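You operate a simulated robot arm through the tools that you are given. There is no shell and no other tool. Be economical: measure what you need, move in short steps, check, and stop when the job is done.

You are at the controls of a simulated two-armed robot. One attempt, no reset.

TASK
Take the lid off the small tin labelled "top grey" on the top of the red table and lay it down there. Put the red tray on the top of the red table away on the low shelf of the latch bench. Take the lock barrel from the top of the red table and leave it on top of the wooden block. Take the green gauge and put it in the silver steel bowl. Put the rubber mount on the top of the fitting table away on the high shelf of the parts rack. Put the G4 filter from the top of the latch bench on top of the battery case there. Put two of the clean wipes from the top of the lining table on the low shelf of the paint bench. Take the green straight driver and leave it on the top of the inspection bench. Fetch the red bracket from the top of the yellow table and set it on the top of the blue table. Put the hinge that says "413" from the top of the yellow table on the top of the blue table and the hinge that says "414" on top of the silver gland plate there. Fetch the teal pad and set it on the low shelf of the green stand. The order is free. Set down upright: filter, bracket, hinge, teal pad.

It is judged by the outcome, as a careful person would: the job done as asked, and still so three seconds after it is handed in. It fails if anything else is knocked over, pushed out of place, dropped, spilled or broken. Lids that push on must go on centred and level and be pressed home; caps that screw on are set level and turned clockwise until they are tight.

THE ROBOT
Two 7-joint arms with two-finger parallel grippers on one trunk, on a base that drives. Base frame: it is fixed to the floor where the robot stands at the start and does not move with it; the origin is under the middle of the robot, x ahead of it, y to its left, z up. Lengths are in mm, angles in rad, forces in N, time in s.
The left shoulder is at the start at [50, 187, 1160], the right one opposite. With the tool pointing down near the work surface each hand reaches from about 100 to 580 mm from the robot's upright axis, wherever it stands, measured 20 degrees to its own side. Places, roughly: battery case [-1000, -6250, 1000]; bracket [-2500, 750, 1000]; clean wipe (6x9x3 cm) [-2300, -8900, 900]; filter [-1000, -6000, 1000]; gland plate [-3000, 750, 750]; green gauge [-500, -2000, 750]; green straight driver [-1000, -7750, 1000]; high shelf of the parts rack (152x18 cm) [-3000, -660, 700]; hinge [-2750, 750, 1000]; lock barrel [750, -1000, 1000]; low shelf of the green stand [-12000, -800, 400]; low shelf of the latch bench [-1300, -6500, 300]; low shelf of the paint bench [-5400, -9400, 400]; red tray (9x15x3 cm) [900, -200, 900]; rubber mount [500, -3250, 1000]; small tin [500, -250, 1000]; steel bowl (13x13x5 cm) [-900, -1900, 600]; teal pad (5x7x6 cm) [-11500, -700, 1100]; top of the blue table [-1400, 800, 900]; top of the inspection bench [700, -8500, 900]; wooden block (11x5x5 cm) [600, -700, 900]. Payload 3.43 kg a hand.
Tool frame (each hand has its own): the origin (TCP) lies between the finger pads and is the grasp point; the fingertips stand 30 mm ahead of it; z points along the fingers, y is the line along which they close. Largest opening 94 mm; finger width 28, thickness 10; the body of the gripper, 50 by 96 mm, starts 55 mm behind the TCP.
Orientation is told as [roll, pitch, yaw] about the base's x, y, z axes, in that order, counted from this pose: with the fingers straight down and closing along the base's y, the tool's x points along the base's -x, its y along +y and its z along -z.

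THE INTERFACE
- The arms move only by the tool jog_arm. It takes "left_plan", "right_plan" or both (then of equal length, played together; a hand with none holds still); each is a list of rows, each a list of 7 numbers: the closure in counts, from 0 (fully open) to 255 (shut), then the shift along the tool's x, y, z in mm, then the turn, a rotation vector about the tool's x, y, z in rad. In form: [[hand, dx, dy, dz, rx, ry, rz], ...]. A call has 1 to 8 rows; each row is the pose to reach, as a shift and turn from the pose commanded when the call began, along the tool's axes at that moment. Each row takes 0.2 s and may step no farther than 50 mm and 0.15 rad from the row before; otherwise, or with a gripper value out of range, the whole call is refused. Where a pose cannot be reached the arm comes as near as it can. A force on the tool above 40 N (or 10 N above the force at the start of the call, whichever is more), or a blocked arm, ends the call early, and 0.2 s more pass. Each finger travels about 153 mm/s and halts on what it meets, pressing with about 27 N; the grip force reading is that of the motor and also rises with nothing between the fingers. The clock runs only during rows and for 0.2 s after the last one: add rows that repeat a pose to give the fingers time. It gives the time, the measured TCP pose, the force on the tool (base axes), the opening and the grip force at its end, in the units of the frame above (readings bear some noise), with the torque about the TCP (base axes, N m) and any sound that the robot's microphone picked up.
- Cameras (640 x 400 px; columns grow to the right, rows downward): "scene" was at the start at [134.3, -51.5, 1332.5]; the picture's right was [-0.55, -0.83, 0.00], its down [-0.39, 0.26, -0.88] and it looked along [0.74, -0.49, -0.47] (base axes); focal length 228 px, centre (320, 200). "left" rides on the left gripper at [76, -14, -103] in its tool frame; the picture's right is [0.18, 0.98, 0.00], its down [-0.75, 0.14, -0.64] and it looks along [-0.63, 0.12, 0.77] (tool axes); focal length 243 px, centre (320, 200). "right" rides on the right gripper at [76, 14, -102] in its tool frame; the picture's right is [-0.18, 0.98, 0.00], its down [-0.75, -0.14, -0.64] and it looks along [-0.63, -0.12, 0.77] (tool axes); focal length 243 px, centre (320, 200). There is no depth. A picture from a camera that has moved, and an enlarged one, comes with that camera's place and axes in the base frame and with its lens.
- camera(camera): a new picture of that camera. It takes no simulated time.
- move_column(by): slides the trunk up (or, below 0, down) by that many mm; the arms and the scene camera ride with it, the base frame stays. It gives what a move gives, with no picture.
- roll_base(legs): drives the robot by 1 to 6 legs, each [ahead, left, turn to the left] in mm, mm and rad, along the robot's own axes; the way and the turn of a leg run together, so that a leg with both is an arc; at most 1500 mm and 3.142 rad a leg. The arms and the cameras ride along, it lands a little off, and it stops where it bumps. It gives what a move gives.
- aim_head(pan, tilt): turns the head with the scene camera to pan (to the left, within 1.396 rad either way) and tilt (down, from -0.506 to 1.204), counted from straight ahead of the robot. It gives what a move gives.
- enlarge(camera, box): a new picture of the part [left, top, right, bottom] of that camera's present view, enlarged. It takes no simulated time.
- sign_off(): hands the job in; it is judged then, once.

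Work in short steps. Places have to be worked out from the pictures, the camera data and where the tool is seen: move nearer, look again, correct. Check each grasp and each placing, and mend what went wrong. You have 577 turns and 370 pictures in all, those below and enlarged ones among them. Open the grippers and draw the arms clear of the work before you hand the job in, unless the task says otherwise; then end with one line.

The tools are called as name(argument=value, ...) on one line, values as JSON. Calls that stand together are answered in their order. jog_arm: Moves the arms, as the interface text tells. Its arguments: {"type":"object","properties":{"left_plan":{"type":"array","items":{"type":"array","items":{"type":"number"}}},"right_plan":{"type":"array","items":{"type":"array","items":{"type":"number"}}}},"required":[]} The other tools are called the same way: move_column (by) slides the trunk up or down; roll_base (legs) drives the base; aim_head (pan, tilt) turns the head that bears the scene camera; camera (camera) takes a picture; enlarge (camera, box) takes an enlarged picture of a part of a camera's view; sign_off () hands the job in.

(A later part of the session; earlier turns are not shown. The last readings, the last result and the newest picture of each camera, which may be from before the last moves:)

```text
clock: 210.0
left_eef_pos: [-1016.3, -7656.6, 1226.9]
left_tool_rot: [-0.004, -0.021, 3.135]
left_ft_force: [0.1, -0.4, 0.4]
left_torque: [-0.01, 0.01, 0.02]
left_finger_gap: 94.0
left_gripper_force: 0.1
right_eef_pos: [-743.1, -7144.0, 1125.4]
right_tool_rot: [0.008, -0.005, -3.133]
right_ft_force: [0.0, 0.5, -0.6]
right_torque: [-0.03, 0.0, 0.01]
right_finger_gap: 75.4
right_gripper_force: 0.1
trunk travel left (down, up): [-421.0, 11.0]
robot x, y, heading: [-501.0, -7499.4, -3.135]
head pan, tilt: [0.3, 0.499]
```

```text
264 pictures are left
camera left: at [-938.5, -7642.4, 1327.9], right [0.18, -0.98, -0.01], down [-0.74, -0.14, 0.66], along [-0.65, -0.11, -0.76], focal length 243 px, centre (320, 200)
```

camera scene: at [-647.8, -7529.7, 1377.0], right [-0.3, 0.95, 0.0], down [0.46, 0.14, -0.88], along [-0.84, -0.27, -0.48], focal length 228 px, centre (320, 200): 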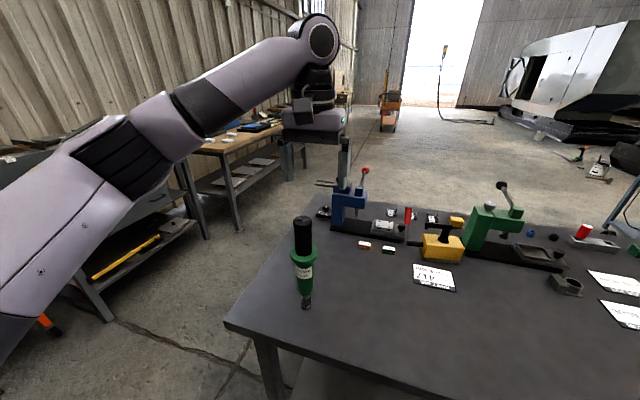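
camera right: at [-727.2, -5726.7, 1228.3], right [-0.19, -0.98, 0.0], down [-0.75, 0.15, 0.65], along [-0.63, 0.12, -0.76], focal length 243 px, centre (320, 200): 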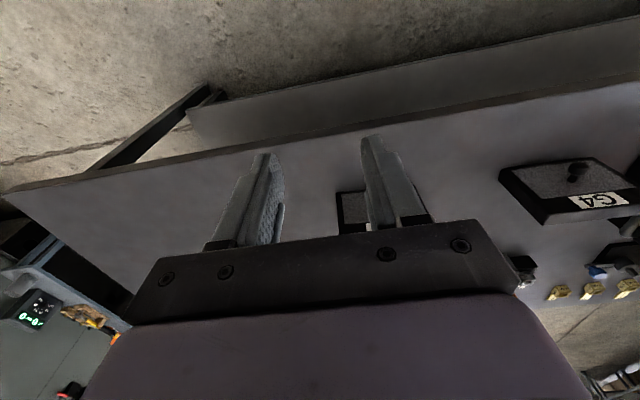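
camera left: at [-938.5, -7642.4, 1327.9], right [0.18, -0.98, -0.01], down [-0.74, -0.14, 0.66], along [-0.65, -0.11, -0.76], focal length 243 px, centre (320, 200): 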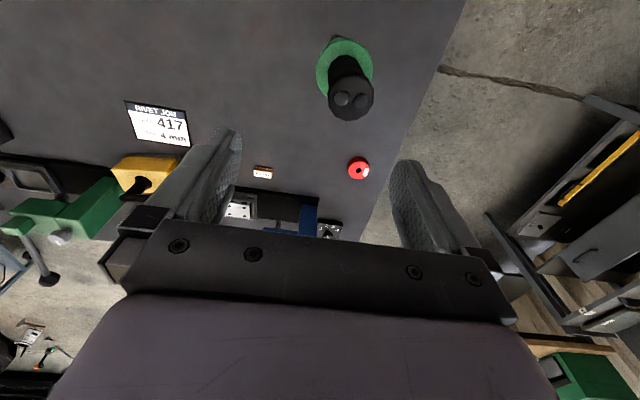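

Triangulated: grip top ≈(-1005,-7682, 1107). I'll align above it and descend partway.

jog_arm(left_plan=[[0, 6, 13, 10, 0, 0, 0], [0, 11, 26, 40, 0, 0, 0], [0, 11, 26, 75, 0, 0, 0], [0, 11, 26, 75, 0, 0, 0]])

camera(camera="left")

enlarge(camera="scene", box=[230, 120, 390, 330])

```text
clock: 211.0
left_eef_pos: [-1007.3, -7681.3, 1151.3]
left_tool_rot: [-0.004, -0.02, 3.139]
left_ft_force: [0.5, 0.4, 0.1]
left_torque: [-0.02, 0.0, 0.0]
left_finger_gap: 93.8
left_gripper_force: 0.0
right_eef_pos: [-743.7, -7143.3, 1126.9]
right_tool_rot: [0.008, -0.006, -3.132]
right_ft_force: [0.8, 0.0, 0.3]
right_torque: [0.01, 0.0, -0.04]
right_finger_gap: 75.9
right_gripper_force: 0.0
trunk travel left (down, up): [-421.0, 11.0]
robot x, y, heading: [-507.3, -7500.8, -3.133]
head pan, tilt: [0.3, 0.499]
```

```text
263 pictures are left
camera left: at [-928.7, -7668.7, 1252.6], right [0.18, -0.98, -0.01], down [-0.74, -0.14, 0.66], along [-0.65, -0.11, -0.76], focal length 243 px, centre (320, 200)
```

left: 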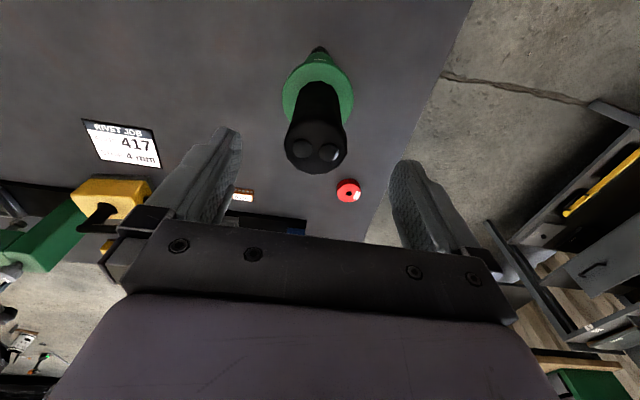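

```text
1.90 times, centred on (310, 225) of scene
camera zoom: at [-647.6, -7529.6, 1377.0], right [-0.3, 0.95, 0.0], down [0.46, 0.14, -0.88], along [-0.84, -0.27, -0.48], focal length 434 px, centre (339, 152)
```

zoom: 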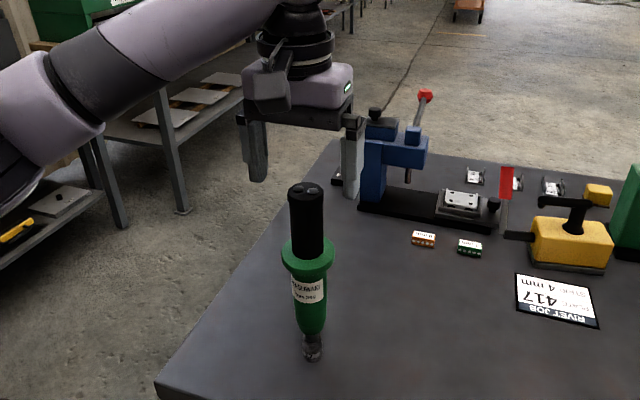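

Aligned within 5 mm, top at ≈1115. I'll descend to z≈1082, close, and test-lift.

jog_arm(left_plan=[[0, 5, -2, 30, 0, 0, 0], [0, 5, -2, 60, 0, 0, 0], [0, 5, -2, 69, 0, 0, 0], [90, 5, -2, 69, 0, 0, 0], [150, 5, -2, 69, 0, 0, 0], [200, 5, -2, 69, 0, 0, 0], [220, 5, -2, 69, 0, 0, 0], [220, 5, -2, 60, 0, 0, 0]])

camera(camera="left")

enlarge(camera="scene", box=[230, 120, 390, 330])

```text
clock: 212.8
left_eef_pos: [-1001.3, -7682.2, 1090.2]
left_tool_rot: [-0.003, -0.015, 3.138]
left_ft_force: [0.6, 0.3, -8.5]
left_torque: [-0.02, 0.01, 0.01]
left_finger_gap: 36.7
left_gripper_force: 27.0
right_eef_pos: [-743.5, -7143.6, 1126.9]
right_tool_rot: [0.009, -0.006, -3.132]
right_ft_force: [0.1, 0.4, -0.2]
right_torque: [-0.03, 0.01, -0.02]
right_finger_gap: 75.4
right_gripper_force: 0.0
trunk travel left (down, up): [-421.0, 11.0]
robot x, y, heading: [-501.9, -7500.4, -3.14]
head pan, tilt: [0.3, 0.499]
```

```text
261 pictures are left
camera left: at [-923.9, -7668.7, 1191.9], right [0.18, -0.98, -0.01], down [-0.74, -0.14, 0.65], along [-0.64, -0.11, -0.76], focal length 243 px, centre (320, 200)
```

left: 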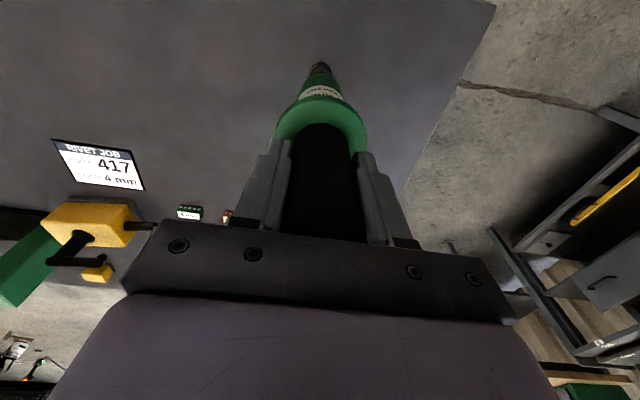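

```text
1.90 times, centred on (310, 225) of scene
camera zoom: at [-648.3, -7529.7, 1376.8], right [-0.3, 0.95, 0.0], down [0.46, 0.14, -0.88], along [-0.84, -0.27, -0.48], focal length 434 px, centre (339, 152)
```

zoom: 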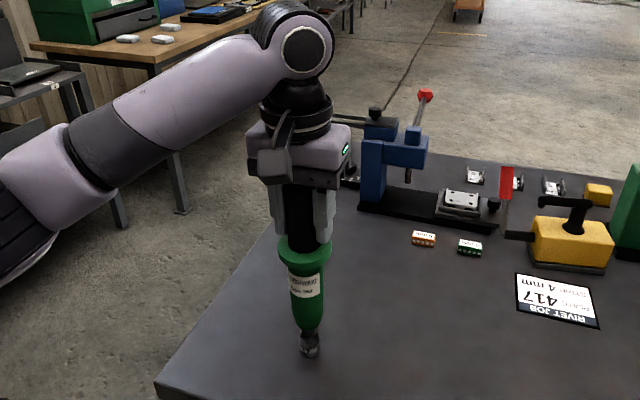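

The driver is held (about 8 N). I'll lift it, back off, drive toward the inspection bench and turn to face it.

jog_arm(left_plan=[[220, 0, 0, -40, 0, 0, 0], [220, 0, 0, -80, 0, 0, 0], [220, 0, 0, -110, 0, 0, 0], [220, 30, 0, -110, 0, 0, 0], [220, 70, 0, -110, 0, 0, 0]])

roll_base(legs=[[-330, 0, 0], [0, 850, 0], [0, 0, 1.571], [0, 0, 1.571]])

aim_head(pan=0, tilt=0.5)

camera(camera="scene")

```text
clock: 214.0
left_eef_pos: [-928.3, -7680.6, 1198.3]
left_tool_rot: [-0.004, -0.017, 3.137]
left_ft_force: [1.3, 0.3, -8.5]
left_torque: [0.01, 0.0, -0.03]
left_finger_gap: 36.9
left_gripper_force: 26.9
right_eef_pos: [-742.4, -7144.1, 1126.4]
right_tool_rot: [0.01, -0.006, -3.13]
right_ft_force: [0.4, -0.4, 0.3]
right_torque: [0.0, -0.02, 0.0]
right_finger_gap: 75.8
right_gripper_force: 0.1
trunk travel left (down, up): [-421.0, 11.0]
robot x, y, heading: [-503.7, -7500.7, -3.134]
head pan, tilt: [0.3, 0.499]
```

```text
clock: 227.9
left_eef_pos: [246.4, -8171.3, 1198.6]
left_tool_rot: [-0.004, -0.016, 0.014]
left_ft_force: [-0.9, 0.7, -8.1]
left_torque: [0.01, 0.02, -0.02]
left_finger_gap: 36.8
left_gripper_force: 26.9
right_eef_pos: [70.8, -8711.1, 1125.8]
right_tool_rot: [0.008, -0.003, 0.031]
right_ft_force: [0.0, 0.9, 0.0]
right_torque: [0.0, 0.01, -0.01]
right_finger_gap: 75.6
right_gripper_force: 0.1
trunk travel left (down, up): [-421.0, 11.0]
robot x, y, heading: [-176.9, -8364.2, 0.027]
head pan, tilt: [0.3, 0.499]
```

```text
clock: 228.7
left_eef_pos: [245.4, -8170.4, 1197.8]
left_tool_rot: [-0.003, -0.018, 0.017]
left_ft_force: [0.7, 0.2, -7.7]
left_torque: [0.0, -0.02, 0.02]
left_finger_gap: 36.8
left_gripper_force: 27.0
right_eef_pos: [71.1, -8710.8, 1126.6]
right_tool_rot: [0.008, -0.003, 0.032]
right_ft_force: [0.4, 0.1, 0.9]
right_torque: [0.02, -0.02, 0.02]
right_finger_gap: 75.6
right_gripper_force: 0.0
trunk travel left (down, up): [-421.0, 11.0]
robot x, y, heading: [-179.4, -8357.7, 0.029]
head pan, tilt: [0.0, 0.499]
```

```text
259 pictures are left
camera scene: at [-27.6, -8355.1, 1376.9], right [0.03, -1.0, 0.0], down [-0.48, -0.01, -0.88], along [0.88, 0.02, -0.48], focal length 228 px, centre (320, 200)
```

scene: 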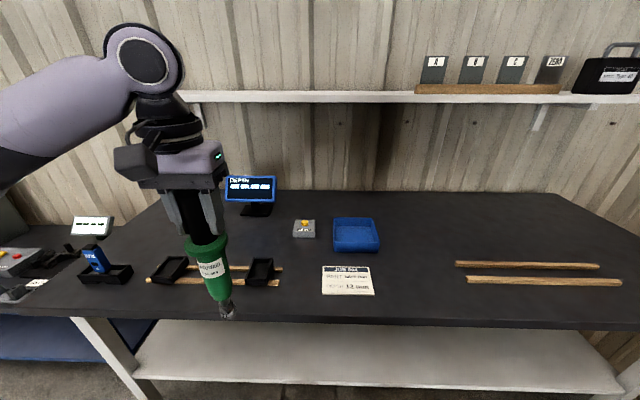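

The bench has clear space right of the card. I'll strafe right 450 outside the bench, then move in 210.

roll_base(legs=[[0, 0, -0.029], [0, -450, 0], [210, 0, 0]])

camera(camera="scene")

camera(camera="left")

```text
clock: 233.1
left_eef_pos: [464.5, -8632.5, 1198.2]
left_tool_rot: [-0.004, -0.018, -0.011]
left_ft_force: [0.2, 0.2, -9.4]
left_torque: [-0.02, 0.01, 0.01]
left_finger_gap: 36.8
left_gripper_force: 27.0
right_eef_pos: [273.0, -9167.0, 1126.1]
right_tool_rot: [0.009, -0.002, 0.004]
right_ft_force: [0.8, -0.1, -1.0]
right_torque: [0.01, 0.01, 0.04]
right_finger_gap: 75.4
right_gripper_force: 0.0
trunk travel left (down, up): [-421.0, 11.0]
robot x, y, heading: [33.7, -8809.3, -0.003]
head pan, tilt: [0.0, 0.499]
```

```text
258 pictures are left
camera scene: at [185.3, -8810.0, 1376.7], right [0.0, -1.0, 0.0], down [-0.48, 0.0, -0.88], along [0.88, 0.0, -0.48], focal length 228 px, centre (320, 200)
```

scene: 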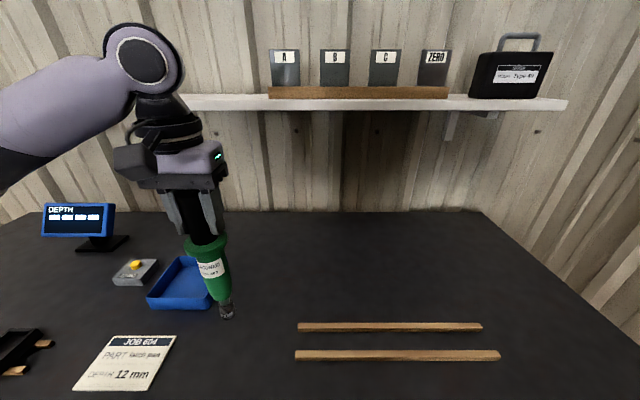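

```text
257 pictures are left
camera left: at [386.7, -8646.4, 1299.5], right [-0.17, 0.99, -0.01], down [0.74, 0.13, 0.65], along [0.65, 0.11, -0.76], focal length 243 px, centre (320, 200)
```

left: 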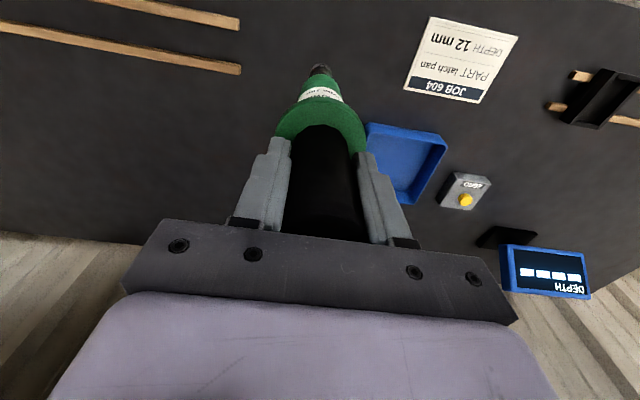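

Below the tool the surface is clear by ≥120 mm all around. Lowering.

jog_arm(left_plan=[[220, 0, 0, 35, 0, 0, 0], [220, 0, 0, 70, 0, 0, 0], [220, 0, 0, 90, 0, 0, 0], [220, 0, 0, 96, 0, 0, 0], [220, 0, 0, 102, 0, 0, 0], [220, 0, 0, 102, 0, 0, 0]])

enlarge(camera="scene", box=[140, 180, 320, 360])

```text
clock: 234.5
left_eef_pos: [464.1, -8634.0, 1095.7]
left_tool_rot: [-0.002, -0.017, -0.012]
left_ft_force: [-0.8, 0.1, -7.7]
left_torque: [0.01, 0.02, 0.03]
left_finger_gap: 36.9
left_gripper_force: 27.0
right_eef_pos: [272.4, -9167.9, 1126.6]
right_tool_rot: [0.008, -0.005, 0.003]
right_ft_force: [-0.2, -0.1, -0.4]
right_torque: [0.01, -0.04, 0.01]
right_finger_gap: 75.9
right_gripper_force: 0.2
trunk travel left (down, up): [-421.0, 11.0]
robot x, y, heading: [32.7, -8808.7, -0.007]
head pan, tilt: [0.0, 0.499]
```

```text
2.22 times, centred on (230, 270) of scene
camera zoom: at [184.5, -8810.1, 1376.9], right [0.0, -1.0, 0.0], down [-0.48, 0.0, -0.88], along [0.88, 0.0, -0.48], focal length 506 px, centre (520, 44)
```

zoom: 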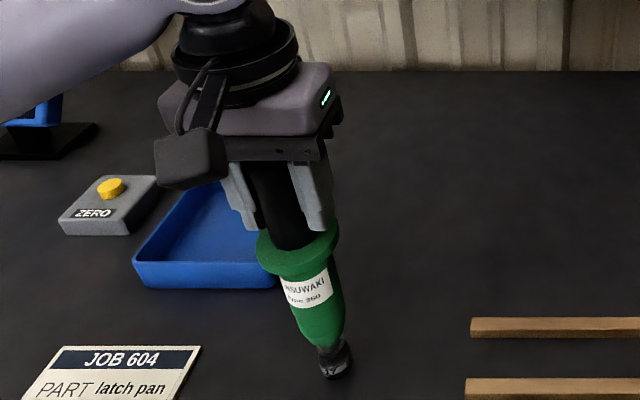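

Still clear. The tilt is the same as when grasped, so the driver is vertical. Lowering to contact.

jog_arm(left_plan=[[220, 0, 0, 4, 0, 0, 0], [220, 0, 0, 8, 0, 0, 0], [220, 0, 0, 12, 0, 0, 0]])

```text
clock: 235.3
left_eef_pos: [467.0, -8633.0, 1084.8]
left_tool_rot: [-0.004, -0.018, -0.012]
left_ft_force: [-0.3, 0.4, -8.4]
left_torque: [0.03, -0.01, -0.01]
left_finger_gap: 36.9
left_gripper_force: 27.7
right_eef_pos: [273.3, -9167.3, 1126.8]
right_tool_rot: [0.009, -0.006, 0.004]
right_ft_force: [-0.4, 0.2, 0.1]
right_torque: [0.0, 0.02, -0.04]
right_finger_gap: 75.8
right_gripper_force: 0.1
trunk travel left (down, up): [-421.0, 11.0]
robot x, y, heading: [34.3, -8807.4, -0.004]
head pan, tilt: [0.0, 0.499]
```

jog_arm(left_plan=[[220, 0, 0, 3, 0, 0, 0], [220, 0, 0, 6, 0, 0, 0], [220, 0, 0, 9, 0, 0, 0]])

```text
clock: 236.1
left_eef_pos: [465.2, -8634.8, 1079.1]
left_tool_rot: [-0.005, -0.033, -0.01]
left_ft_force: [1.6, 4.5, 36.1]
left_torque: [1.41, -0.09, -0.01]
left_finger_gap: 37.0
left_gripper_force: 27.1
right_eef_pos: [270.8, -9168.9, 1126.7]
right_tool_rot: [0.009, -0.007, 0.004]
right_ft_force: [0.3, -0.7, 0.0]
right_torque: [-0.02, -0.02, 0.0]
right_finger_gap: 75.8
right_gripper_force: 0.1
trunk travel left (down, up): [-421.0, 11.0]
robot x, y, heading: [34.7, -8811.5, -0.003]
head pan, tilt: [0.0, 0.499]
```

Firm contact near 1081. I'll back up to near-zero load before release.

jog_arm(left_plan=[[220, 0, 0, -2.5, 0, 0, 0], [220, 0, 0, -2.5, 0, 0, 0]])

enlarge(camera="scene", box=[140, 180, 320, 360])

```text
clock: 236.7
left_eef_pos: [466.3, -8633.7, 1079.4]
left_tool_rot: [-0.003, -0.025, -0.013]
left_ft_force: [5.7, 6.1, 26.1]
left_torque: [1.34, -0.86, -0.16]
left_finger_gap: 36.8
left_gripper_force: 26.4
right_eef_pos: [271.5, -9168.1, 1125.5]
right_tool_rot: [0.01, -0.005, 0.003]
right_ft_force: [0.5, -0.6, 0.0]
right_torque: [0.0, 0.0, 0.07]
right_finger_gap: 75.6
right_gripper_force: 0.0
trunk travel left (down, up): [-421.0, 11.0]
robot x, y, heading: [32.3, -8809.0, 0.004]
head pan, tilt: [0.0, 0.499]
```

```text
2.22 times, centred on (230, 270) of scene
camera zoom: at [182.6, -8810.4, 1377.1], right [0.0, -1.0, 0.0], down [-0.48, 0.0, -0.88], along [0.88, 0.0, -0.48], focal length 506 px, centre (520, 44)
```

zoom: 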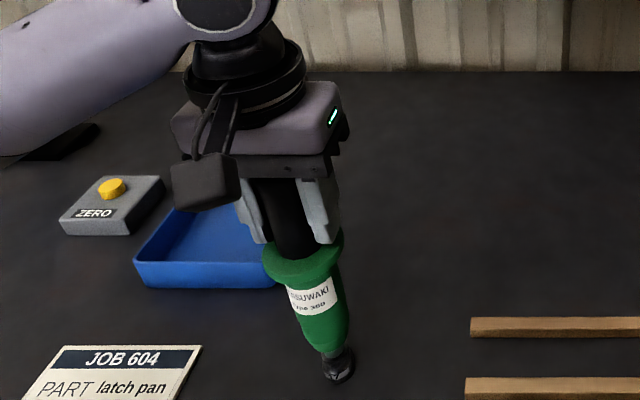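

jog_arm(left_plan=[[220, 0, 0, -2, 0, 0, 0], [220, 0, 0, -2, 0, 0, 0]])

```text
clock: 237.3
left_eef_pos: [465.4, -8633.5, 1079.2]
left_tool_rot: [-0.005, -0.016, -0.013]
left_ft_force: [4.6, 3.5, 8.9]
left_torque: [0.82, -0.89, -0.05]
left_finger_gap: 36.6
left_gripper_force: 26.9
right_eef_pos: [272.9, -9167.9, 1125.8]
right_tool_rot: [0.007, -0.005, 0.003]
right_ft_force: [-0.1, -0.1, 0.5]
right_torque: [-0.01, 0.0, -0.01]
right_finger_gap: 75.4
right_gripper_force: 0.1
trunk travel left (down, up): [-421.0, 11.0]
robot x, y, heading: [36.0, -8811.2, -0.005]
head pan, tilt: [0.0, 0.499]
```

jog_arm(left_plan=[[220, 0, 0, -1.2, 0, 0, 0], [220, 0, 0, -1.2, 0, 0, 0]])

```text
clock: 237.9
left_eef_pos: [464.0, -8635.2, 1078.8]
left_tool_rot: [-0.005, -0.014, -0.013]
left_ft_force: [1.1, -1.2, -3.8]
left_torque: [-0.12, -0.32, -0.02]
left_finger_gap: 36.7
left_gripper_force: 27.2
right_eef_pos: [272.7, -9168.9, 1126.2]
right_tool_rot: [0.009, -0.005, 0.002]
right_ft_force: [0.8, 0.4, -0.8]
right_torque: [0.01, -0.02, 0.02]
right_finger_gap: 75.8
right_gripper_force: 0.0
trunk travel left (down, up): [-421.0, 11.0]
robot x, y, heading: [34.0, -8808.8, -0.003]
head pan, tilt: [0.0, 0.499]
```

Load is nearly neutral. Opening slightly first, to check it stands.

jog_arm(left_plan=[[160, 0, 0, 0, 0, 0, 0], [150, 0, 0, 0, 0, 0, 0], [142, 0, 0, 0, 0, 0, 0], [142, 0, 0, 0, 0, 0, 0]])

enlarge(camera="scene", box=[140, 180, 320, 360])

camera(camera="left")

```text
clock: 238.9
left_eef_pos: [464.6, -8632.5, 1081.4]
left_tool_rot: [-0.003, -0.019, -0.012]
left_ft_force: [-0.1, -0.4, 0.7]
left_torque: [-0.01, 0.0, 0.01]
left_finger_gap: 41.3
left_gripper_force: 0.0
right_eef_pos: [271.7, -9168.3, 1126.6]
right_tool_rot: [0.009, -0.005, 0.004]
right_ft_force: [-0.3, 0.5, -0.7]
right_torque: [-0.01, -0.02, 0.01]
right_finger_gap: 75.7
right_gripper_force: 0.0
trunk travel left (down, up): [-421.0, 11.0]
robot x, y, heading: [33.9, -8810.7, -0.0]
head pan, tilt: [0.0, 0.499]
```

```text
2.22 times, centred on (230, 270) of scene
camera zoom: at [183.9, -8810.3, 1377.0], right [0.0, -1.0, 0.0], down [-0.48, 0.0, -0.88], along [0.88, 0.0, -0.48], focal length 506 px, centre (520, 44)
```

zoom: 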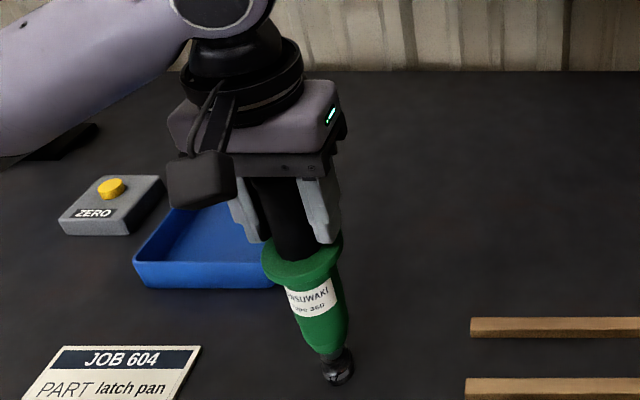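

```text
253 pictures are left
camera left: at [387.6, -8646.0, 1181.8], right [-0.17, 0.99, -0.01], down [0.74, 0.13, 0.66], along [0.65, 0.11, -0.76], focal length 243 px, centre (320, 200)
```

left: 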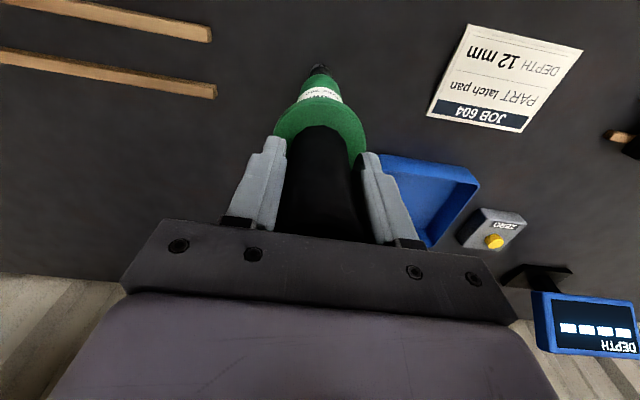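

jog_arm(left_plan=[[120, 0, 0, 0, 0, 0, 0], [90, 0, 0, 0, 0, 0, 0], [40, 0, 0, 0, 0, 0, 0], [40, 0, 0, 0, 0, 0, 0]])

camera(camera="left")

```text
clock: 239.9
left_eef_pos: [465.4, -8633.6, 1080.3]
left_tool_rot: [-0.003, -0.016, -0.013]
left_ft_force: [-0.9, 0.1, -0.8]
left_torque: [-0.03, 0.02, 0.02]
left_finger_gap: 79.3
left_gripper_force: 0.0
right_eef_pos: [272.0, -9167.6, 1127.4]
right_tool_rot: [0.009, -0.006, 0.003]
right_ft_force: [-1.0, 0.3, -0.2]
right_torque: [-0.04, -0.02, -0.02]
right_finger_gap: 75.7
right_gripper_force: 0.1
trunk travel left (down, up): [-421.0, 11.0]
robot x, y, heading: [37.9, -8808.1, -0.004]
head pan, tilt: [0.0, 0.499]
```

```text
252 pictures are left
camera left: at [387.6, -8646.0, 1181.8], right [-0.17, 0.99, -0.01], down [0.74, 0.13, 0.66], along [0.65, 0.11, -0.76], focal length 243 px, centre (320, 200)
```

left: 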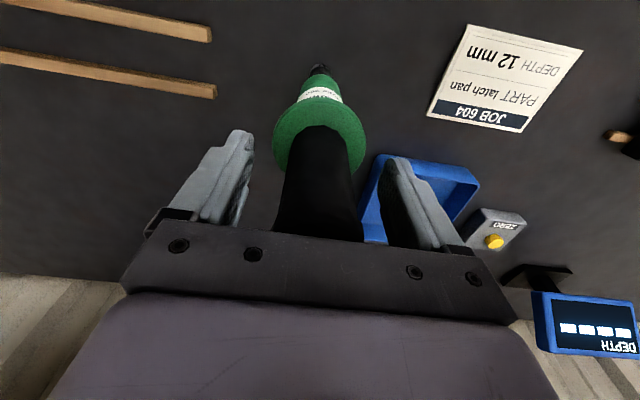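

It stands free. Rising straight up 130 and checking.

jog_arm(left_plan=[[0, 0, 0, -30, 0, 0, 0], [0, 0, 0, -70, 0, 0, 0], [0, 0, 0, -110, 0, 0, 0], [0, 0, 0, -140, 0, 0, 0]])

camera(camera="scene")

```text
clock: 240.9
left_eef_pos: [463.3, -8634.5, 1223.4]
left_tool_rot: [-0.003, -0.017, -0.011]
left_ft_force: [0.1, -0.9, 0.1]
left_torque: [-0.04, 0.0, -0.01]
left_finger_gap: 94.0
left_gripper_force: 0.2
right_eef_pos: [272.1, -9169.0, 1126.4]
right_tool_rot: [0.01, -0.003, 0.005]
right_ft_force: [-0.4, -0.1, 0.8]
right_torque: [-0.03, -0.01, 0.04]
right_finger_gap: 75.8
right_gripper_force: 0.0
trunk travel left (down, up): [-421.0, 11.0]
robot x, y, heading: [33.8, -8811.6, 0.002]
head pan, tilt: [0.0, 0.499]
```

```text
251 pictures are left
camera scene: at [183.6, -8810.5, 1377.0], right [0.0, -1.0, 0.0], down [-0.48, 0.0, -0.88], along [0.88, 0.0, -0.48], focal length 228 px, centre (320, 200)
```

scene: 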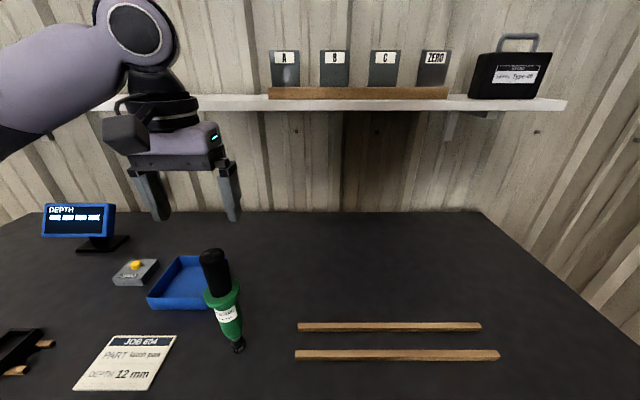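

The driver stands. Next come the wipes: I'll back off, turn toward −x and look at the lining table.

roll_base(legs=[[-300, 0, 0], [0, 500, 0], [0, 0, 1.571], [0, 0, 1.571]])

aim_head(pan=0.3, tilt=0.25)

camera(camera="scene")

```text
clock: 253.3
left_eef_pos: [-695.1, -8494.1, 1221.7]
left_tool_rot: [-0.002, -0.018, -3.127]
left_ft_force: [-0.3, 0.0, 0.6]
left_torque: [-0.01, -0.02, -0.01]
left_finger_gap: 94.0
left_gripper_force: 0.0
right_eef_pos: [-519.8, -7953.8, 1126.2]
right_tool_rot: [0.01, -0.005, -3.11]
right_ft_force: [-0.6, -0.4, -0.2]
right_torque: [-0.02, 0.06, 0.0]
right_finger_gap: 75.4
right_gripper_force: 0.0
trunk travel left (down, up): [-421.0, 11.0]
robot x, y, heading: [-270.2, -8306.6, -3.111]
head pan, tilt: [0.0, 0.499]
```

```text
clock: 254.1
left_eef_pos: [-694.2, -8493.5, 1222.5]
left_tool_rot: [-0.004, -0.016, -3.127]
left_ft_force: [-0.3, 0.0, -0.2]
left_torque: [-0.01, 0.02, -0.01]
left_finger_gap: 94.0
left_gripper_force: 0.0
right_eef_pos: [-520.3, -7953.7, 1126.8]
right_tool_rot: [0.008, -0.006, -3.11]
right_ft_force: [-0.7, -0.5, 0.0]
right_torque: [0.03, 0.02, -0.02]
right_finger_gap: 75.5
right_gripper_force: 0.0
trunk travel left (down, up): [-421.0, 11.0]
robot x, y, heading: [-269.6, -8303.2, -3.113]
head pan, tilt: [0.3, 0.25]
```

```text
250 pictures are left
camera scene: at [-418.8, -8338.5, 1400.0], right [-0.32, 0.95, 0.0], down [0.23, 0.08, -0.97], along [-0.92, -0.31, -0.25], focal length 228 px, centre (320, 200)
```

scene: 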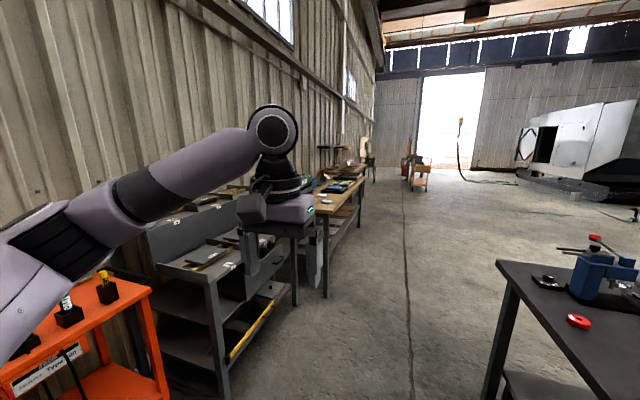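

The lining table should be along the far wall. I'll drive ahead 1600 and turn left to face the wall.

roll_base(legs=[[0, 0, -0.03], [1500, 0, 0], [400, 0, 0], [0, 0, 1.571]])

aim_head(pan=0, tilt=0.4)

camera(camera="scene")

```text
clock: 267.9
left_eef_pos: [-2042.6, -8729.7, 1222.3]
left_tool_rot: [-0.004, -0.018, -1.616]
left_ft_force: [0.5, 0.0, -0.2]
left_torque: [-0.02, -0.04, 0.02]
left_finger_gap: 93.8
left_gripper_force: 0.0
right_eef_pos: [-2569.2, -8521.1, 1126.0]
right_tool_rot: [0.01, -0.005, -1.602]
right_ft_force: [-0.2, -0.5, -1.0]
right_torque: [-0.03, -0.01, 0.04]
right_finger_gap: 75.7
right_gripper_force: 0.1
trunk travel left (down, up): [-421.0, 11.0]
robot x, y, heading: [-2205.8, -8293.1, -1.607]
head pan, tilt: [0.3, 0.25]
```

```text
clock: 268.7
left_eef_pos: [-2042.2, -8730.7, 1222.7]
left_tool_rot: [-0.003, -0.018, -1.618]
left_ft_force: [-1.0, 0.0, 0.6]
left_torque: [0.04, -0.03, 0.01]
left_finger_gap: 94.1
left_gripper_force: 0.0
right_eef_pos: [-2569.7, -8521.5, 1126.2]
right_tool_rot: [0.009, -0.006, -1.602]
right_ft_force: [0.8, 0.4, 0.7]
right_torque: [-0.02, 0.01, 0.0]
right_finger_gap: 75.5
right_gripper_force: 0.0
trunk travel left (down, up): [-421.0, 11.0]
robot x, y, heading: [-2203.4, -8293.0, -1.609]
head pan, tilt: [0.0, 0.4]
```

```text
249 pictures are left
camera scene: at [-2208.2, -8447.7, 1386.1], right [-1.0, 0.03, 0.0], down [0.01, 0.39, -0.92], along [-0.03, -0.92, -0.39], focal length 228 px, centre (320, 200)
```

scene: 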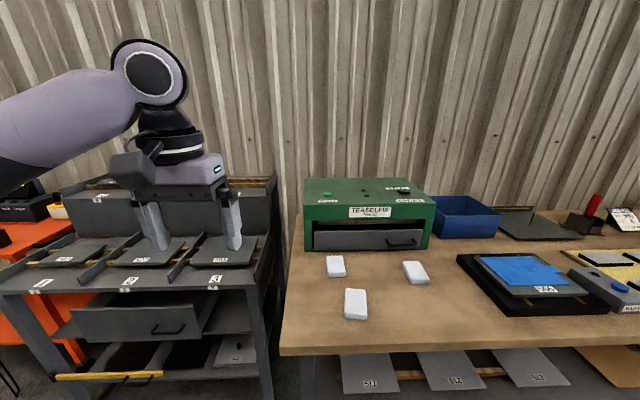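

Three white wipes lie on the wood table at about (-2281,-9055), (-2529,-9014) and (-2318,-8898). I'll carry one in each hand, and start by positioning for the left hand.

roll_base(legs=[[0, 0, 0.037], [0, -260, 0], [165, 0, 0]])

camera(camera="left")

camera(camera="scene")

```text
clock: 271.9
left_eef_pos: [-2281.3, -8888.6, 1221.5]
left_tool_rot: [-0.003, -0.019, -1.579]
left_ft_force: [0.6, -0.8, 0.4]
left_torque: [0.03, 0.0, -0.01]
left_finger_gap: 94.0
left_gripper_force: 0.1
right_eef_pos: [-2814.7, -8699.2, 1126.7]
right_tool_rot: [0.008, -0.005, -1.563]
right_ft_force: [-0.6, -0.3, 0.5]
right_torque: [0.05, 0.04, -0.01]
right_finger_gap: 75.5
right_gripper_force: 0.1
trunk travel left (down, up): [-421.0, 11.0]
robot x, y, heading: [-2458.9, -8458.8, -1.572]
head pan, tilt: [0.0, 0.4]
```

```text
248 pictures are left
camera left: at [-2293.4, -8810.1, 1323.1], right [0.98, 0.18, -0.01], down [0.14, -0.74, 0.65], along [0.11, -0.65, -0.76], focal length 243 px, centre (320, 200)
```

left: 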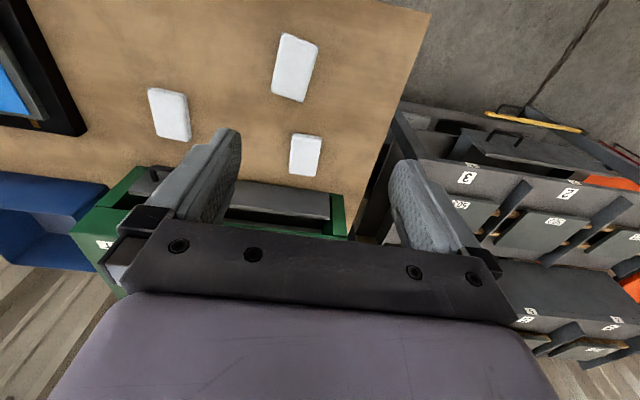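

```text
247 pictures are left
camera scene: at [-2456.9, -8611.7, 1386.0], right [-1.0, 0.0, 0.0], down [0.0, 0.39, -0.92], along [0.0, -0.92, -0.39], focal length 228 px, centre (320, 200)
```

scene: 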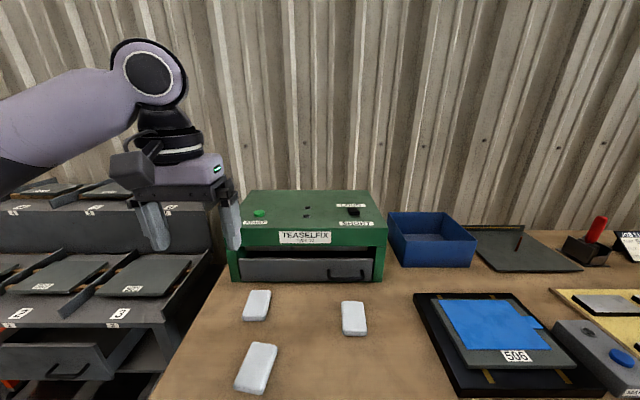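

Triangulating puts wipe 3 at (-2321,-8919) with its top ≈869, turned about 5°. I'll descend the left hand over it.

jog_arm(left_plan=[[0, -10, -13, 40, 0, 0, 0.03], [0, -20, -27, 80, 0, 0, 0.06], [0, -30, -40, 120, 0, 0, 0.09], [0, -30, -40, 160, 0, 0, 0.09], [0, -30, -40, 200, 0, 0, 0.09], [0, -30, -40, 240, 0, 0, 0.09], [0, -30, -40, 270, 0, 0, 0.09], [0, -30, -40, 270, 0, 0, 0.09]])

camera(camera="left")

```text
clock: 273.7
left_eef_pos: [-2322.8, -8920.4, 954.0]
left_tool_rot: [-0.003, -0.02, -1.67]
left_ft_force: [0.7, 0.5, 0.1]
left_torque: [-0.02, 0.01, 0.0]
left_finger_gap: 94.1
left_gripper_force: 0.0
right_eef_pos: [-2815.5, -8698.3, 1126.4]
right_tool_rot: [0.009, -0.006, -1.563]
right_ft_force: [-0.5, 0.3, 0.4]
right_torque: [-0.01, 0.0, -0.02]
right_finger_gap: 75.6
right_gripper_force: 0.0
trunk travel left (down, up): [-421.0, 11.0]
robot x, y, heading: [-2455.7, -8460.1, -1.567]
head pan, tilt: [0.0, 0.4]
```

```text
246 pictures are left
camera left: at [-2328.4, -8841.1, 1055.1], right [1.0, 0.09, -0.01], down [0.07, -0.75, 0.66], along [0.05, -0.65, -0.75], focal length 243 px, centre (320, 200)
```

left: 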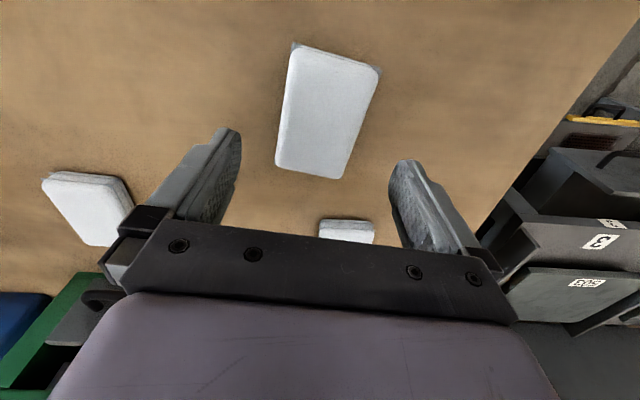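

Well aligned. I'll descend to z≈873 and close.

jog_arm(left_plan=[[0, 4, 2, 40, 0, 0, 0.03], [0, 4, 2, 70, 0, 0, 0.03], [0, 4, 2, 79, 0, 0, 0.03], [60, 4, 2, 79, 0, 0, 0.03], [110, 4, 2, 79, 0, 0, 0.03], [150, 4, 2, 79, 0, 0, 0.03], [150, 4, 2, 79, 0, 0, 0.03], [150, 4, 2, 50, 0, 0, 0.03]])

camera(camera="left")

```text
clock: 274.4
left_eef_pos: [-2321.3, -8919.0, 890.6]
left_tool_rot: [-0.002, -0.02, -1.7]
left_ft_force: [2.1, 6.7, 4.2]
left_torque: [-0.47, 0.13, 0.06]
left_finger_gap: 93.0
left_gripper_force: 0.1
right_eef_pos: [-2816.0, -8697.3, 1127.4]
right_tool_rot: [0.008, -0.007, -1.563]
right_ft_force: [0.0, 0.1, 0.2]
right_torque: [0.0, 0.0, -0.02]
right_finger_gap: 75.4
right_gripper_force: 0.0
trunk travel left (down, up): [-421.0, 11.0]
robot x, y, heading: [-2454.3, -8458.9, -1.566]
head pan, tilt: [0.0, 0.4]
stopped in row 3 (left hand): the force on the tool passed its limit (the readings are from after the stop); the commanded pose is now the measured one
```

```text
245 pictures are left
camera left: at [-2324.8, -8839.5, 991.4], right [1.0, 0.06, -0.01], down [0.05, -0.75, 0.66], along [0.03, -0.66, -0.75], focal length 243 px, centre (320, 200)
```

left: 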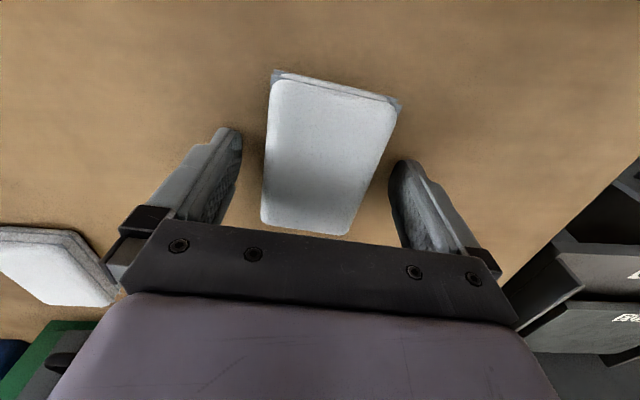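

The tips touched the table at 860 (the wipe is taller than I thought). It's between the fingers, so I'll rise 3 mm and close.

jog_arm(left_plan=[[0, 0, 0, -4, 0, 0, 0], [50, 0, 0, -4, 0, 0, 0], [100, 0, 0, -4, 0, 0, 0], [150, 0, 0, -4, 0, 0, 0], [150, 0, 0, -4, 0, 0, 0], [150, 0, 0, -40, 0, 0, 0]])

camera(camera="left")

```text
clock: 275.8
left_eef_pos: [-2320.9, -8919.6, 927.6]
left_tool_rot: [-0.002, -0.023, -1.7]
left_ft_force: [-0.3, 0.5, 0.1]
left_torque: [-0.04, 0.0, -0.01]
left_finger_gap: 59.0
left_gripper_force: 26.4
right_eef_pos: [-2814.5, -8697.7, 1126.9]
right_tool_rot: [0.007, -0.006, -1.565]
right_ft_force: [-0.1, -0.4, -0.8]
right_torque: [-0.02, -0.02, 0.01]
right_finger_gap: 75.7
right_gripper_force: 0.0
trunk travel left (down, up): [-421.0, 11.0]
robot x, y, heading: [-2454.6, -8459.6, -1.572]
head pan, tilt: [0.0, 0.4]
```

```text
244 pictures are left
camera left: at [-2324.9, -8840.3, 1029.0], right [1.0, 0.06, -0.01], down [0.05, -0.75, 0.66], along [0.03, -0.66, -0.75], focal length 243 px, centre (320, 200)
```

left: 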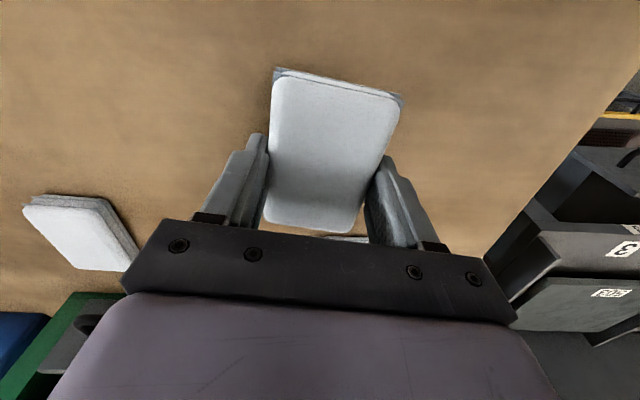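

Held. I'll raise the left hand and position the right hand for the second wipe near (-2540,-9024).

jog_arm(left_plan=[[150, 10, 0, -45, 0, 0, 0], [150, 20, 0, -90, 0, 0, 0], [150, 40, 0, -135, 0, 0, 0], [150, 60, 0, -180, 0, 0, 0], [150, 80, 0, -225, 0, 0, 0], [150, 100, 0, -255, 0, 0, 0]], right_plan=[[20, -20, 25, -10, 0, 0, 0], [0, -40, 50, -20, 0, 0, 0], [0, -60, 75, -30, 0, 0, 0], [0, -80, 100, -30, 0, 0, 0], [0, -100, 125, -30, 0, 0, 0], [0, -120, 150, -30, 0, 0, 0]])

roll_base(legs=[[0, 90, 0], [110, 0, 0]])

camera(camera="right")

camera(camera="scene")

```text
clock: 277.2
left_eef_pos: [-2308.6, -8811.2, 1181.9]
left_tool_rot: [0.0, -0.022, -1.701]
left_ft_force: [-0.7, 0.4, -0.1]
left_torque: [0.01, 0.01, 0.03]
left_finger_gap: 58.9
left_gripper_force: 27.1
right_eef_pos: [-2664.2, -8816.9, 1155.4]
right_tool_rot: [0.009, -0.005, -1.565]
right_ft_force: [0.1, -0.3, -0.1]
right_torque: [-0.01, -0.01, 0.01]
right_finger_gap: 94.0
right_gripper_force: 0.0
trunk travel left (down, up): [-421.0, 11.0]
robot x, y, heading: [-2459.8, -8459.1, -1.567]
head pan, tilt: [0.0, 0.4]
```

```text
clock: 279.1
left_eef_pos: [-2216.9, -8890.1, 1182.7]
left_tool_rot: [-0.002, -0.024, -1.694]
left_ft_force: [-0.5, 0.7, 0.2]
left_torque: [-0.04, -0.01, -0.01]
left_finger_gap: 58.8
left_gripper_force: 27.1
right_eef_pos: [-2572.4, -8895.4, 1155.0]
right_tool_rot: [0.011, -0.007, -1.561]
right_ft_force: [-0.5, 1.1, 0.1]
right_torque: [-0.04, 0.01, 0.0]
right_finger_gap: 93.9
right_gripper_force: 0.1
trunk travel left (down, up): [-421.0, 11.0]
robot x, y, heading: [-2369.8, -8538.6, -1.565]
head pan, tilt: [0.0, 0.4]
stopped in leg 2: the robot was blocked; the commanded pose is now the measured one
```

```text
243 pictures are left
camera right: at [-2560.2, -8817.5, 1257.1], right [0.98, -0.17, 0.01], down [-0.14, -0.75, 0.65], along [-0.1, -0.64, -0.76], focal length 243 px, centre (320, 200)
```

right: 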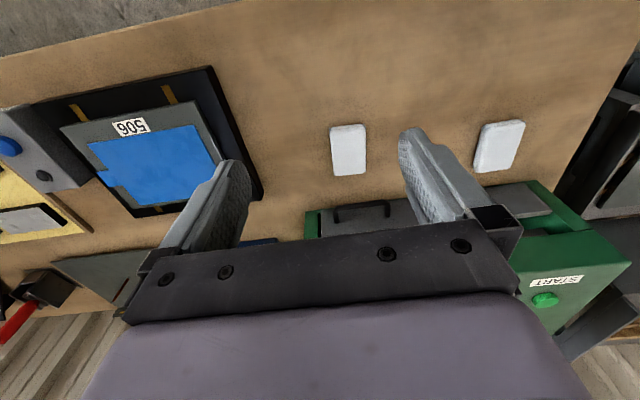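

```text
242 pictures are left
camera scene: at [-2365.8, -8688.9, 1386.4], right [-1.0, -0.01, 0.0], down [0.0, 0.39, -0.92], along [0.01, -0.92, -0.39], focal length 228 px, centre (320, 200)
```

scene: 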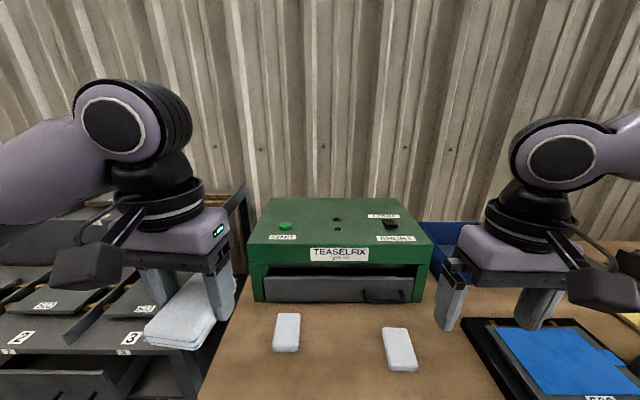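

The base touched something under the table, so it stays here. Wipe 2 is at (-2542,-9023). I'll bring the right hand over it.

jog_arm(right_plan=[[0, -25, 6, 30, 0, 0, 0], [0, -50, 12, 60, 0, 0, 0], [0, -75, 18, 90, 0, 0, 0], [0, -100, 24, 120, 0, 0, 0], [0, -127, 30, 150, 0, 0, 0], [0, -127, 30, 190, 0, 0, 0]])

camera(camera="right")

```text
clock: 280.5
left_eef_pos: [-2219.0, -8891.2, 1181.4]
left_tool_rot: [-0.003, -0.02, -1.696]
left_ft_force: [-0.3, 0.3, -0.9]
left_torque: [0.05, 0.0, -0.01]
left_finger_gap: 58.7
left_gripper_force: 27.2
right_eef_pos: [-2565.6, -9000.4, 979.8]
right_tool_rot: [0.009, -0.005, -1.559]
right_ft_force: [-0.1, 0.1, -0.5]
right_torque: [0.02, 0.0, -0.02]
right_finger_gap: 94.1
right_gripper_force: 0.2
right hand out of reach, approached as far as the arm can: row 5, 6
trunk travel left (down, up): [-421.0, 11.0]
robot x, y, heading: [-2367.4, -8539.5, -1.562]
head pan, tilt: [0.0, 0.4]
```

```text
241 pictures are left
camera right: at [-2553.6, -8922.3, 1081.3], right [0.98, -0.17, 0.01], down [-0.14, -0.75, 0.64], along [-0.1, -0.64, -0.76], focal length 243 px, centre (320, 200)
```

right: 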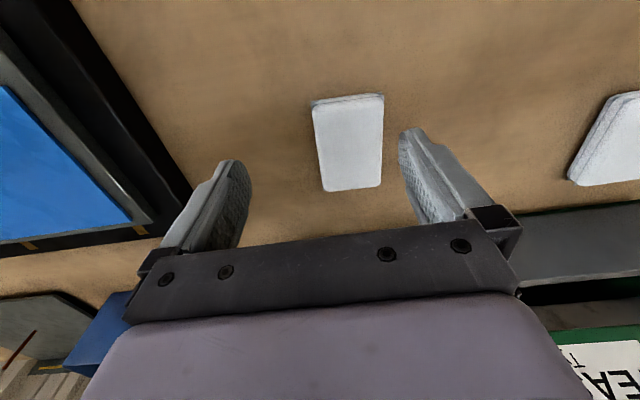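

I'm about 25 mm short. I'll raise the right hand 75 first, then lower the trunk 80 to improve reach.

jog_arm(right_plan=[[0, 0, 0, -40, 0, 0, 0], [0, 5, 0, -80, 0, 0, 0]])

```text
clock: 281.1
left_eef_pos: [-2217.5, -8890.3, 1182.1]
left_tool_rot: [-0.003, -0.024, -1.695]
left_ft_force: [0.1, 0.4, 0.1]
left_torque: [0.03, -0.02, -0.01]
left_finger_gap: 58.7
left_gripper_force: 26.8
right_eef_pos: [-2564.8, -8994.4, 1062.2]
right_tool_rot: [0.01, -0.006, -1.561]
right_ft_force: [0.3, 0.0, 0.6]
right_torque: [-0.02, 0.01, 0.01]
right_finger_gap: 94.1
right_gripper_force: 0.1
trunk travel left (down, up): [-421.0, 11.0]
robot x, y, heading: [-2371.4, -8540.6, -1.562]
head pan, tilt: [0.0, 0.4]
```

move_column(by=-90)

jog_arm(right_plan=[[0, -15, 12, 5, 0, 0, 0], [0, -30, 22, 10, 0, 0, 0], [0, -30, 22, 10, 0, 0, 0]])

```text
clock: 282.4
left_eef_pos: [-2216.8, -8890.5, 1091.8]
left_tool_rot: [0.0, -0.02, -1.695]
left_ft_force: [-0.3, -0.7, 0.0]
left_torque: [-0.02, 0.0, -0.01]
left_finger_gap: 58.7
left_gripper_force: 26.6
right_eef_pos: [-2564.9, -8993.8, 971.6]
right_tool_rot: [0.009, -0.005, -1.56]
right_ft_force: [0.0, 0.5, 0.7]
right_torque: [-0.03, 0.02, 0.04]
right_finger_gap: 94.0
right_gripper_force: 0.1
trunk travel left (down, up): [-331.0, 101.0]
robot x, y, heading: [-2364.5, -8541.5, -1.563]
head pan, tilt: [0.0, 0.4]
```

```text
clock: 283.1
left_eef_pos: [-2216.8, -8892.8, 1091.7]
left_tool_rot: [-0.003, -0.021, -1.694]
left_ft_force: [0.1, -0.1, 0.0]
left_torque: [0.01, -0.02, -0.02]
left_finger_gap: 58.6
left_gripper_force: 26.7
right_eef_pos: [-2548.6, -9020.3, 963.4]
right_tool_rot: [0.011, -0.006, -1.561]
right_ft_force: [-0.3, 0.0, -0.4]
right_torque: [0.01, -0.02, -0.03]
right_finger_gap: 94.1
right_gripper_force: 0.0
right hand out of reach, approached as far as the arm can: row 2, 3
trunk travel left (down, up): [-331.0, 101.0]
robot x, y, heading: [-2368.0, -8541.3, -1.567]
head pan, tilt: [0.0, 0.4]
```

Good: within 6 mm. Descend toward z≈894 and look.

jog_arm(right_plan=[[0, 0, 3, 35, 0, 0, 0], [0, 0, 3, 62, 0, 0, 0], [0, 0, 3, 62, 0, 0, 0]])

camera(camera="right")

```text
clock: 283.9
left_eef_pos: [-2217.0, -8889.8, 1092.3]
left_tool_rot: [-0.001, -0.022, -1.694]
left_ft_force: [-0.3, -0.3, -0.6]
left_torque: [0.08, 0.01, -0.03]
left_finger_gap: 58.8
left_gripper_force: 27.1
right_eef_pos: [-2558.9, -9008.7, 915.3]
right_tool_rot: [0.017, -0.015, -1.562]
right_ft_force: [1.8, -3.5, 25.6]
right_torque: [0.19, -1.25, -0.16]
right_finger_gap: 94.2
right_gripper_force: 0.1
right hand out of reach, approached as far as the arm can: row 1, 2, 3
trunk travel left (down, up): [-331.0, 101.0]
robot x, y, heading: [-2365.9, -8536.4, -1.569]
head pan, tilt: [0.0, 0.4]
```

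```text
240 pictures are left
camera right: at [-2547.1, -8929.5, 1014.9], right [0.98, -0.17, 0.02], down [-0.14, -0.74, 0.65], along [-0.1, -0.64, -0.76], focal length 243 px, centre (320, 200)
```

right: 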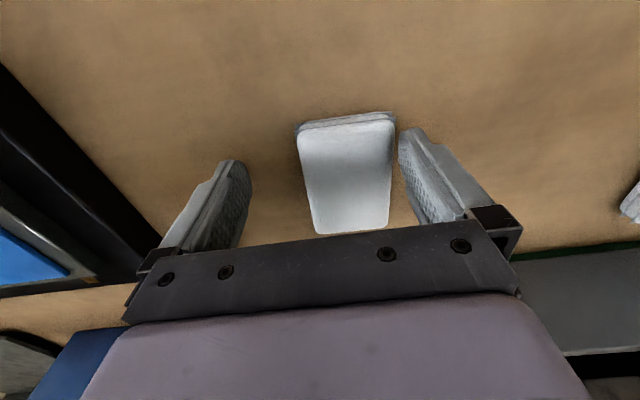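

The hand drifted back and a finger rests on the wipe's edge. I'll raise and lower the trunk further.

jog_arm(right_plan=[[0, 0, 0, -20, 0, 0, 0], [0, 0, 0, -60, 0, 0, 0], [0, 0, 0, -105, 0, 0, 0], [0, 0, 0, -150, 0, 0, 0]], left_plan=[[150, 0, 0, -20, 0, 0, 0], [150, 0, 0, -60, 0, 0, 0], [150, 0, 0, -105, 0, 0, 0], [150, 0, 0, -130, 0, 0, 0]])

camera(camera="right")

```text
clock: 284.9
left_eef_pos: [-2215.1, -8887.8, 1223.2]
left_tool_rot: [-0.002, -0.02, -1.695]
left_ft_force: [0.1, 0.3, 0.3]
left_torque: [0.0, -0.01, 0.01]
left_finger_gap: 58.8
left_gripper_force: 26.6
right_eef_pos: [-2562.3, -9006.0, 1057.7]
right_tool_rot: [0.008, -0.003, -1.561]
right_ft_force: [0.8, 0.0, -0.4]
right_torque: [0.04, 0.01, -0.02]
right_finger_gap: 94.1
right_gripper_force: 0.1
trunk travel left (down, up): [-331.0, 101.0]
robot x, y, heading: [-2367.6, -8537.7, -1.567]
head pan, tilt: [0.0, 0.4]
```

```text
239 pictures are left
camera right: at [-2549.7, -8927.4, 1159.2], right [0.98, -0.17, 0.01], down [-0.14, -0.75, 0.64], along [-0.11, -0.63, -0.77], focal length 243 px, centre (320, 200)
```

right: 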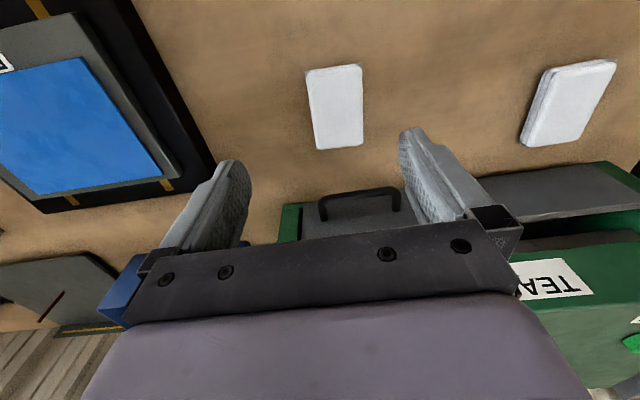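

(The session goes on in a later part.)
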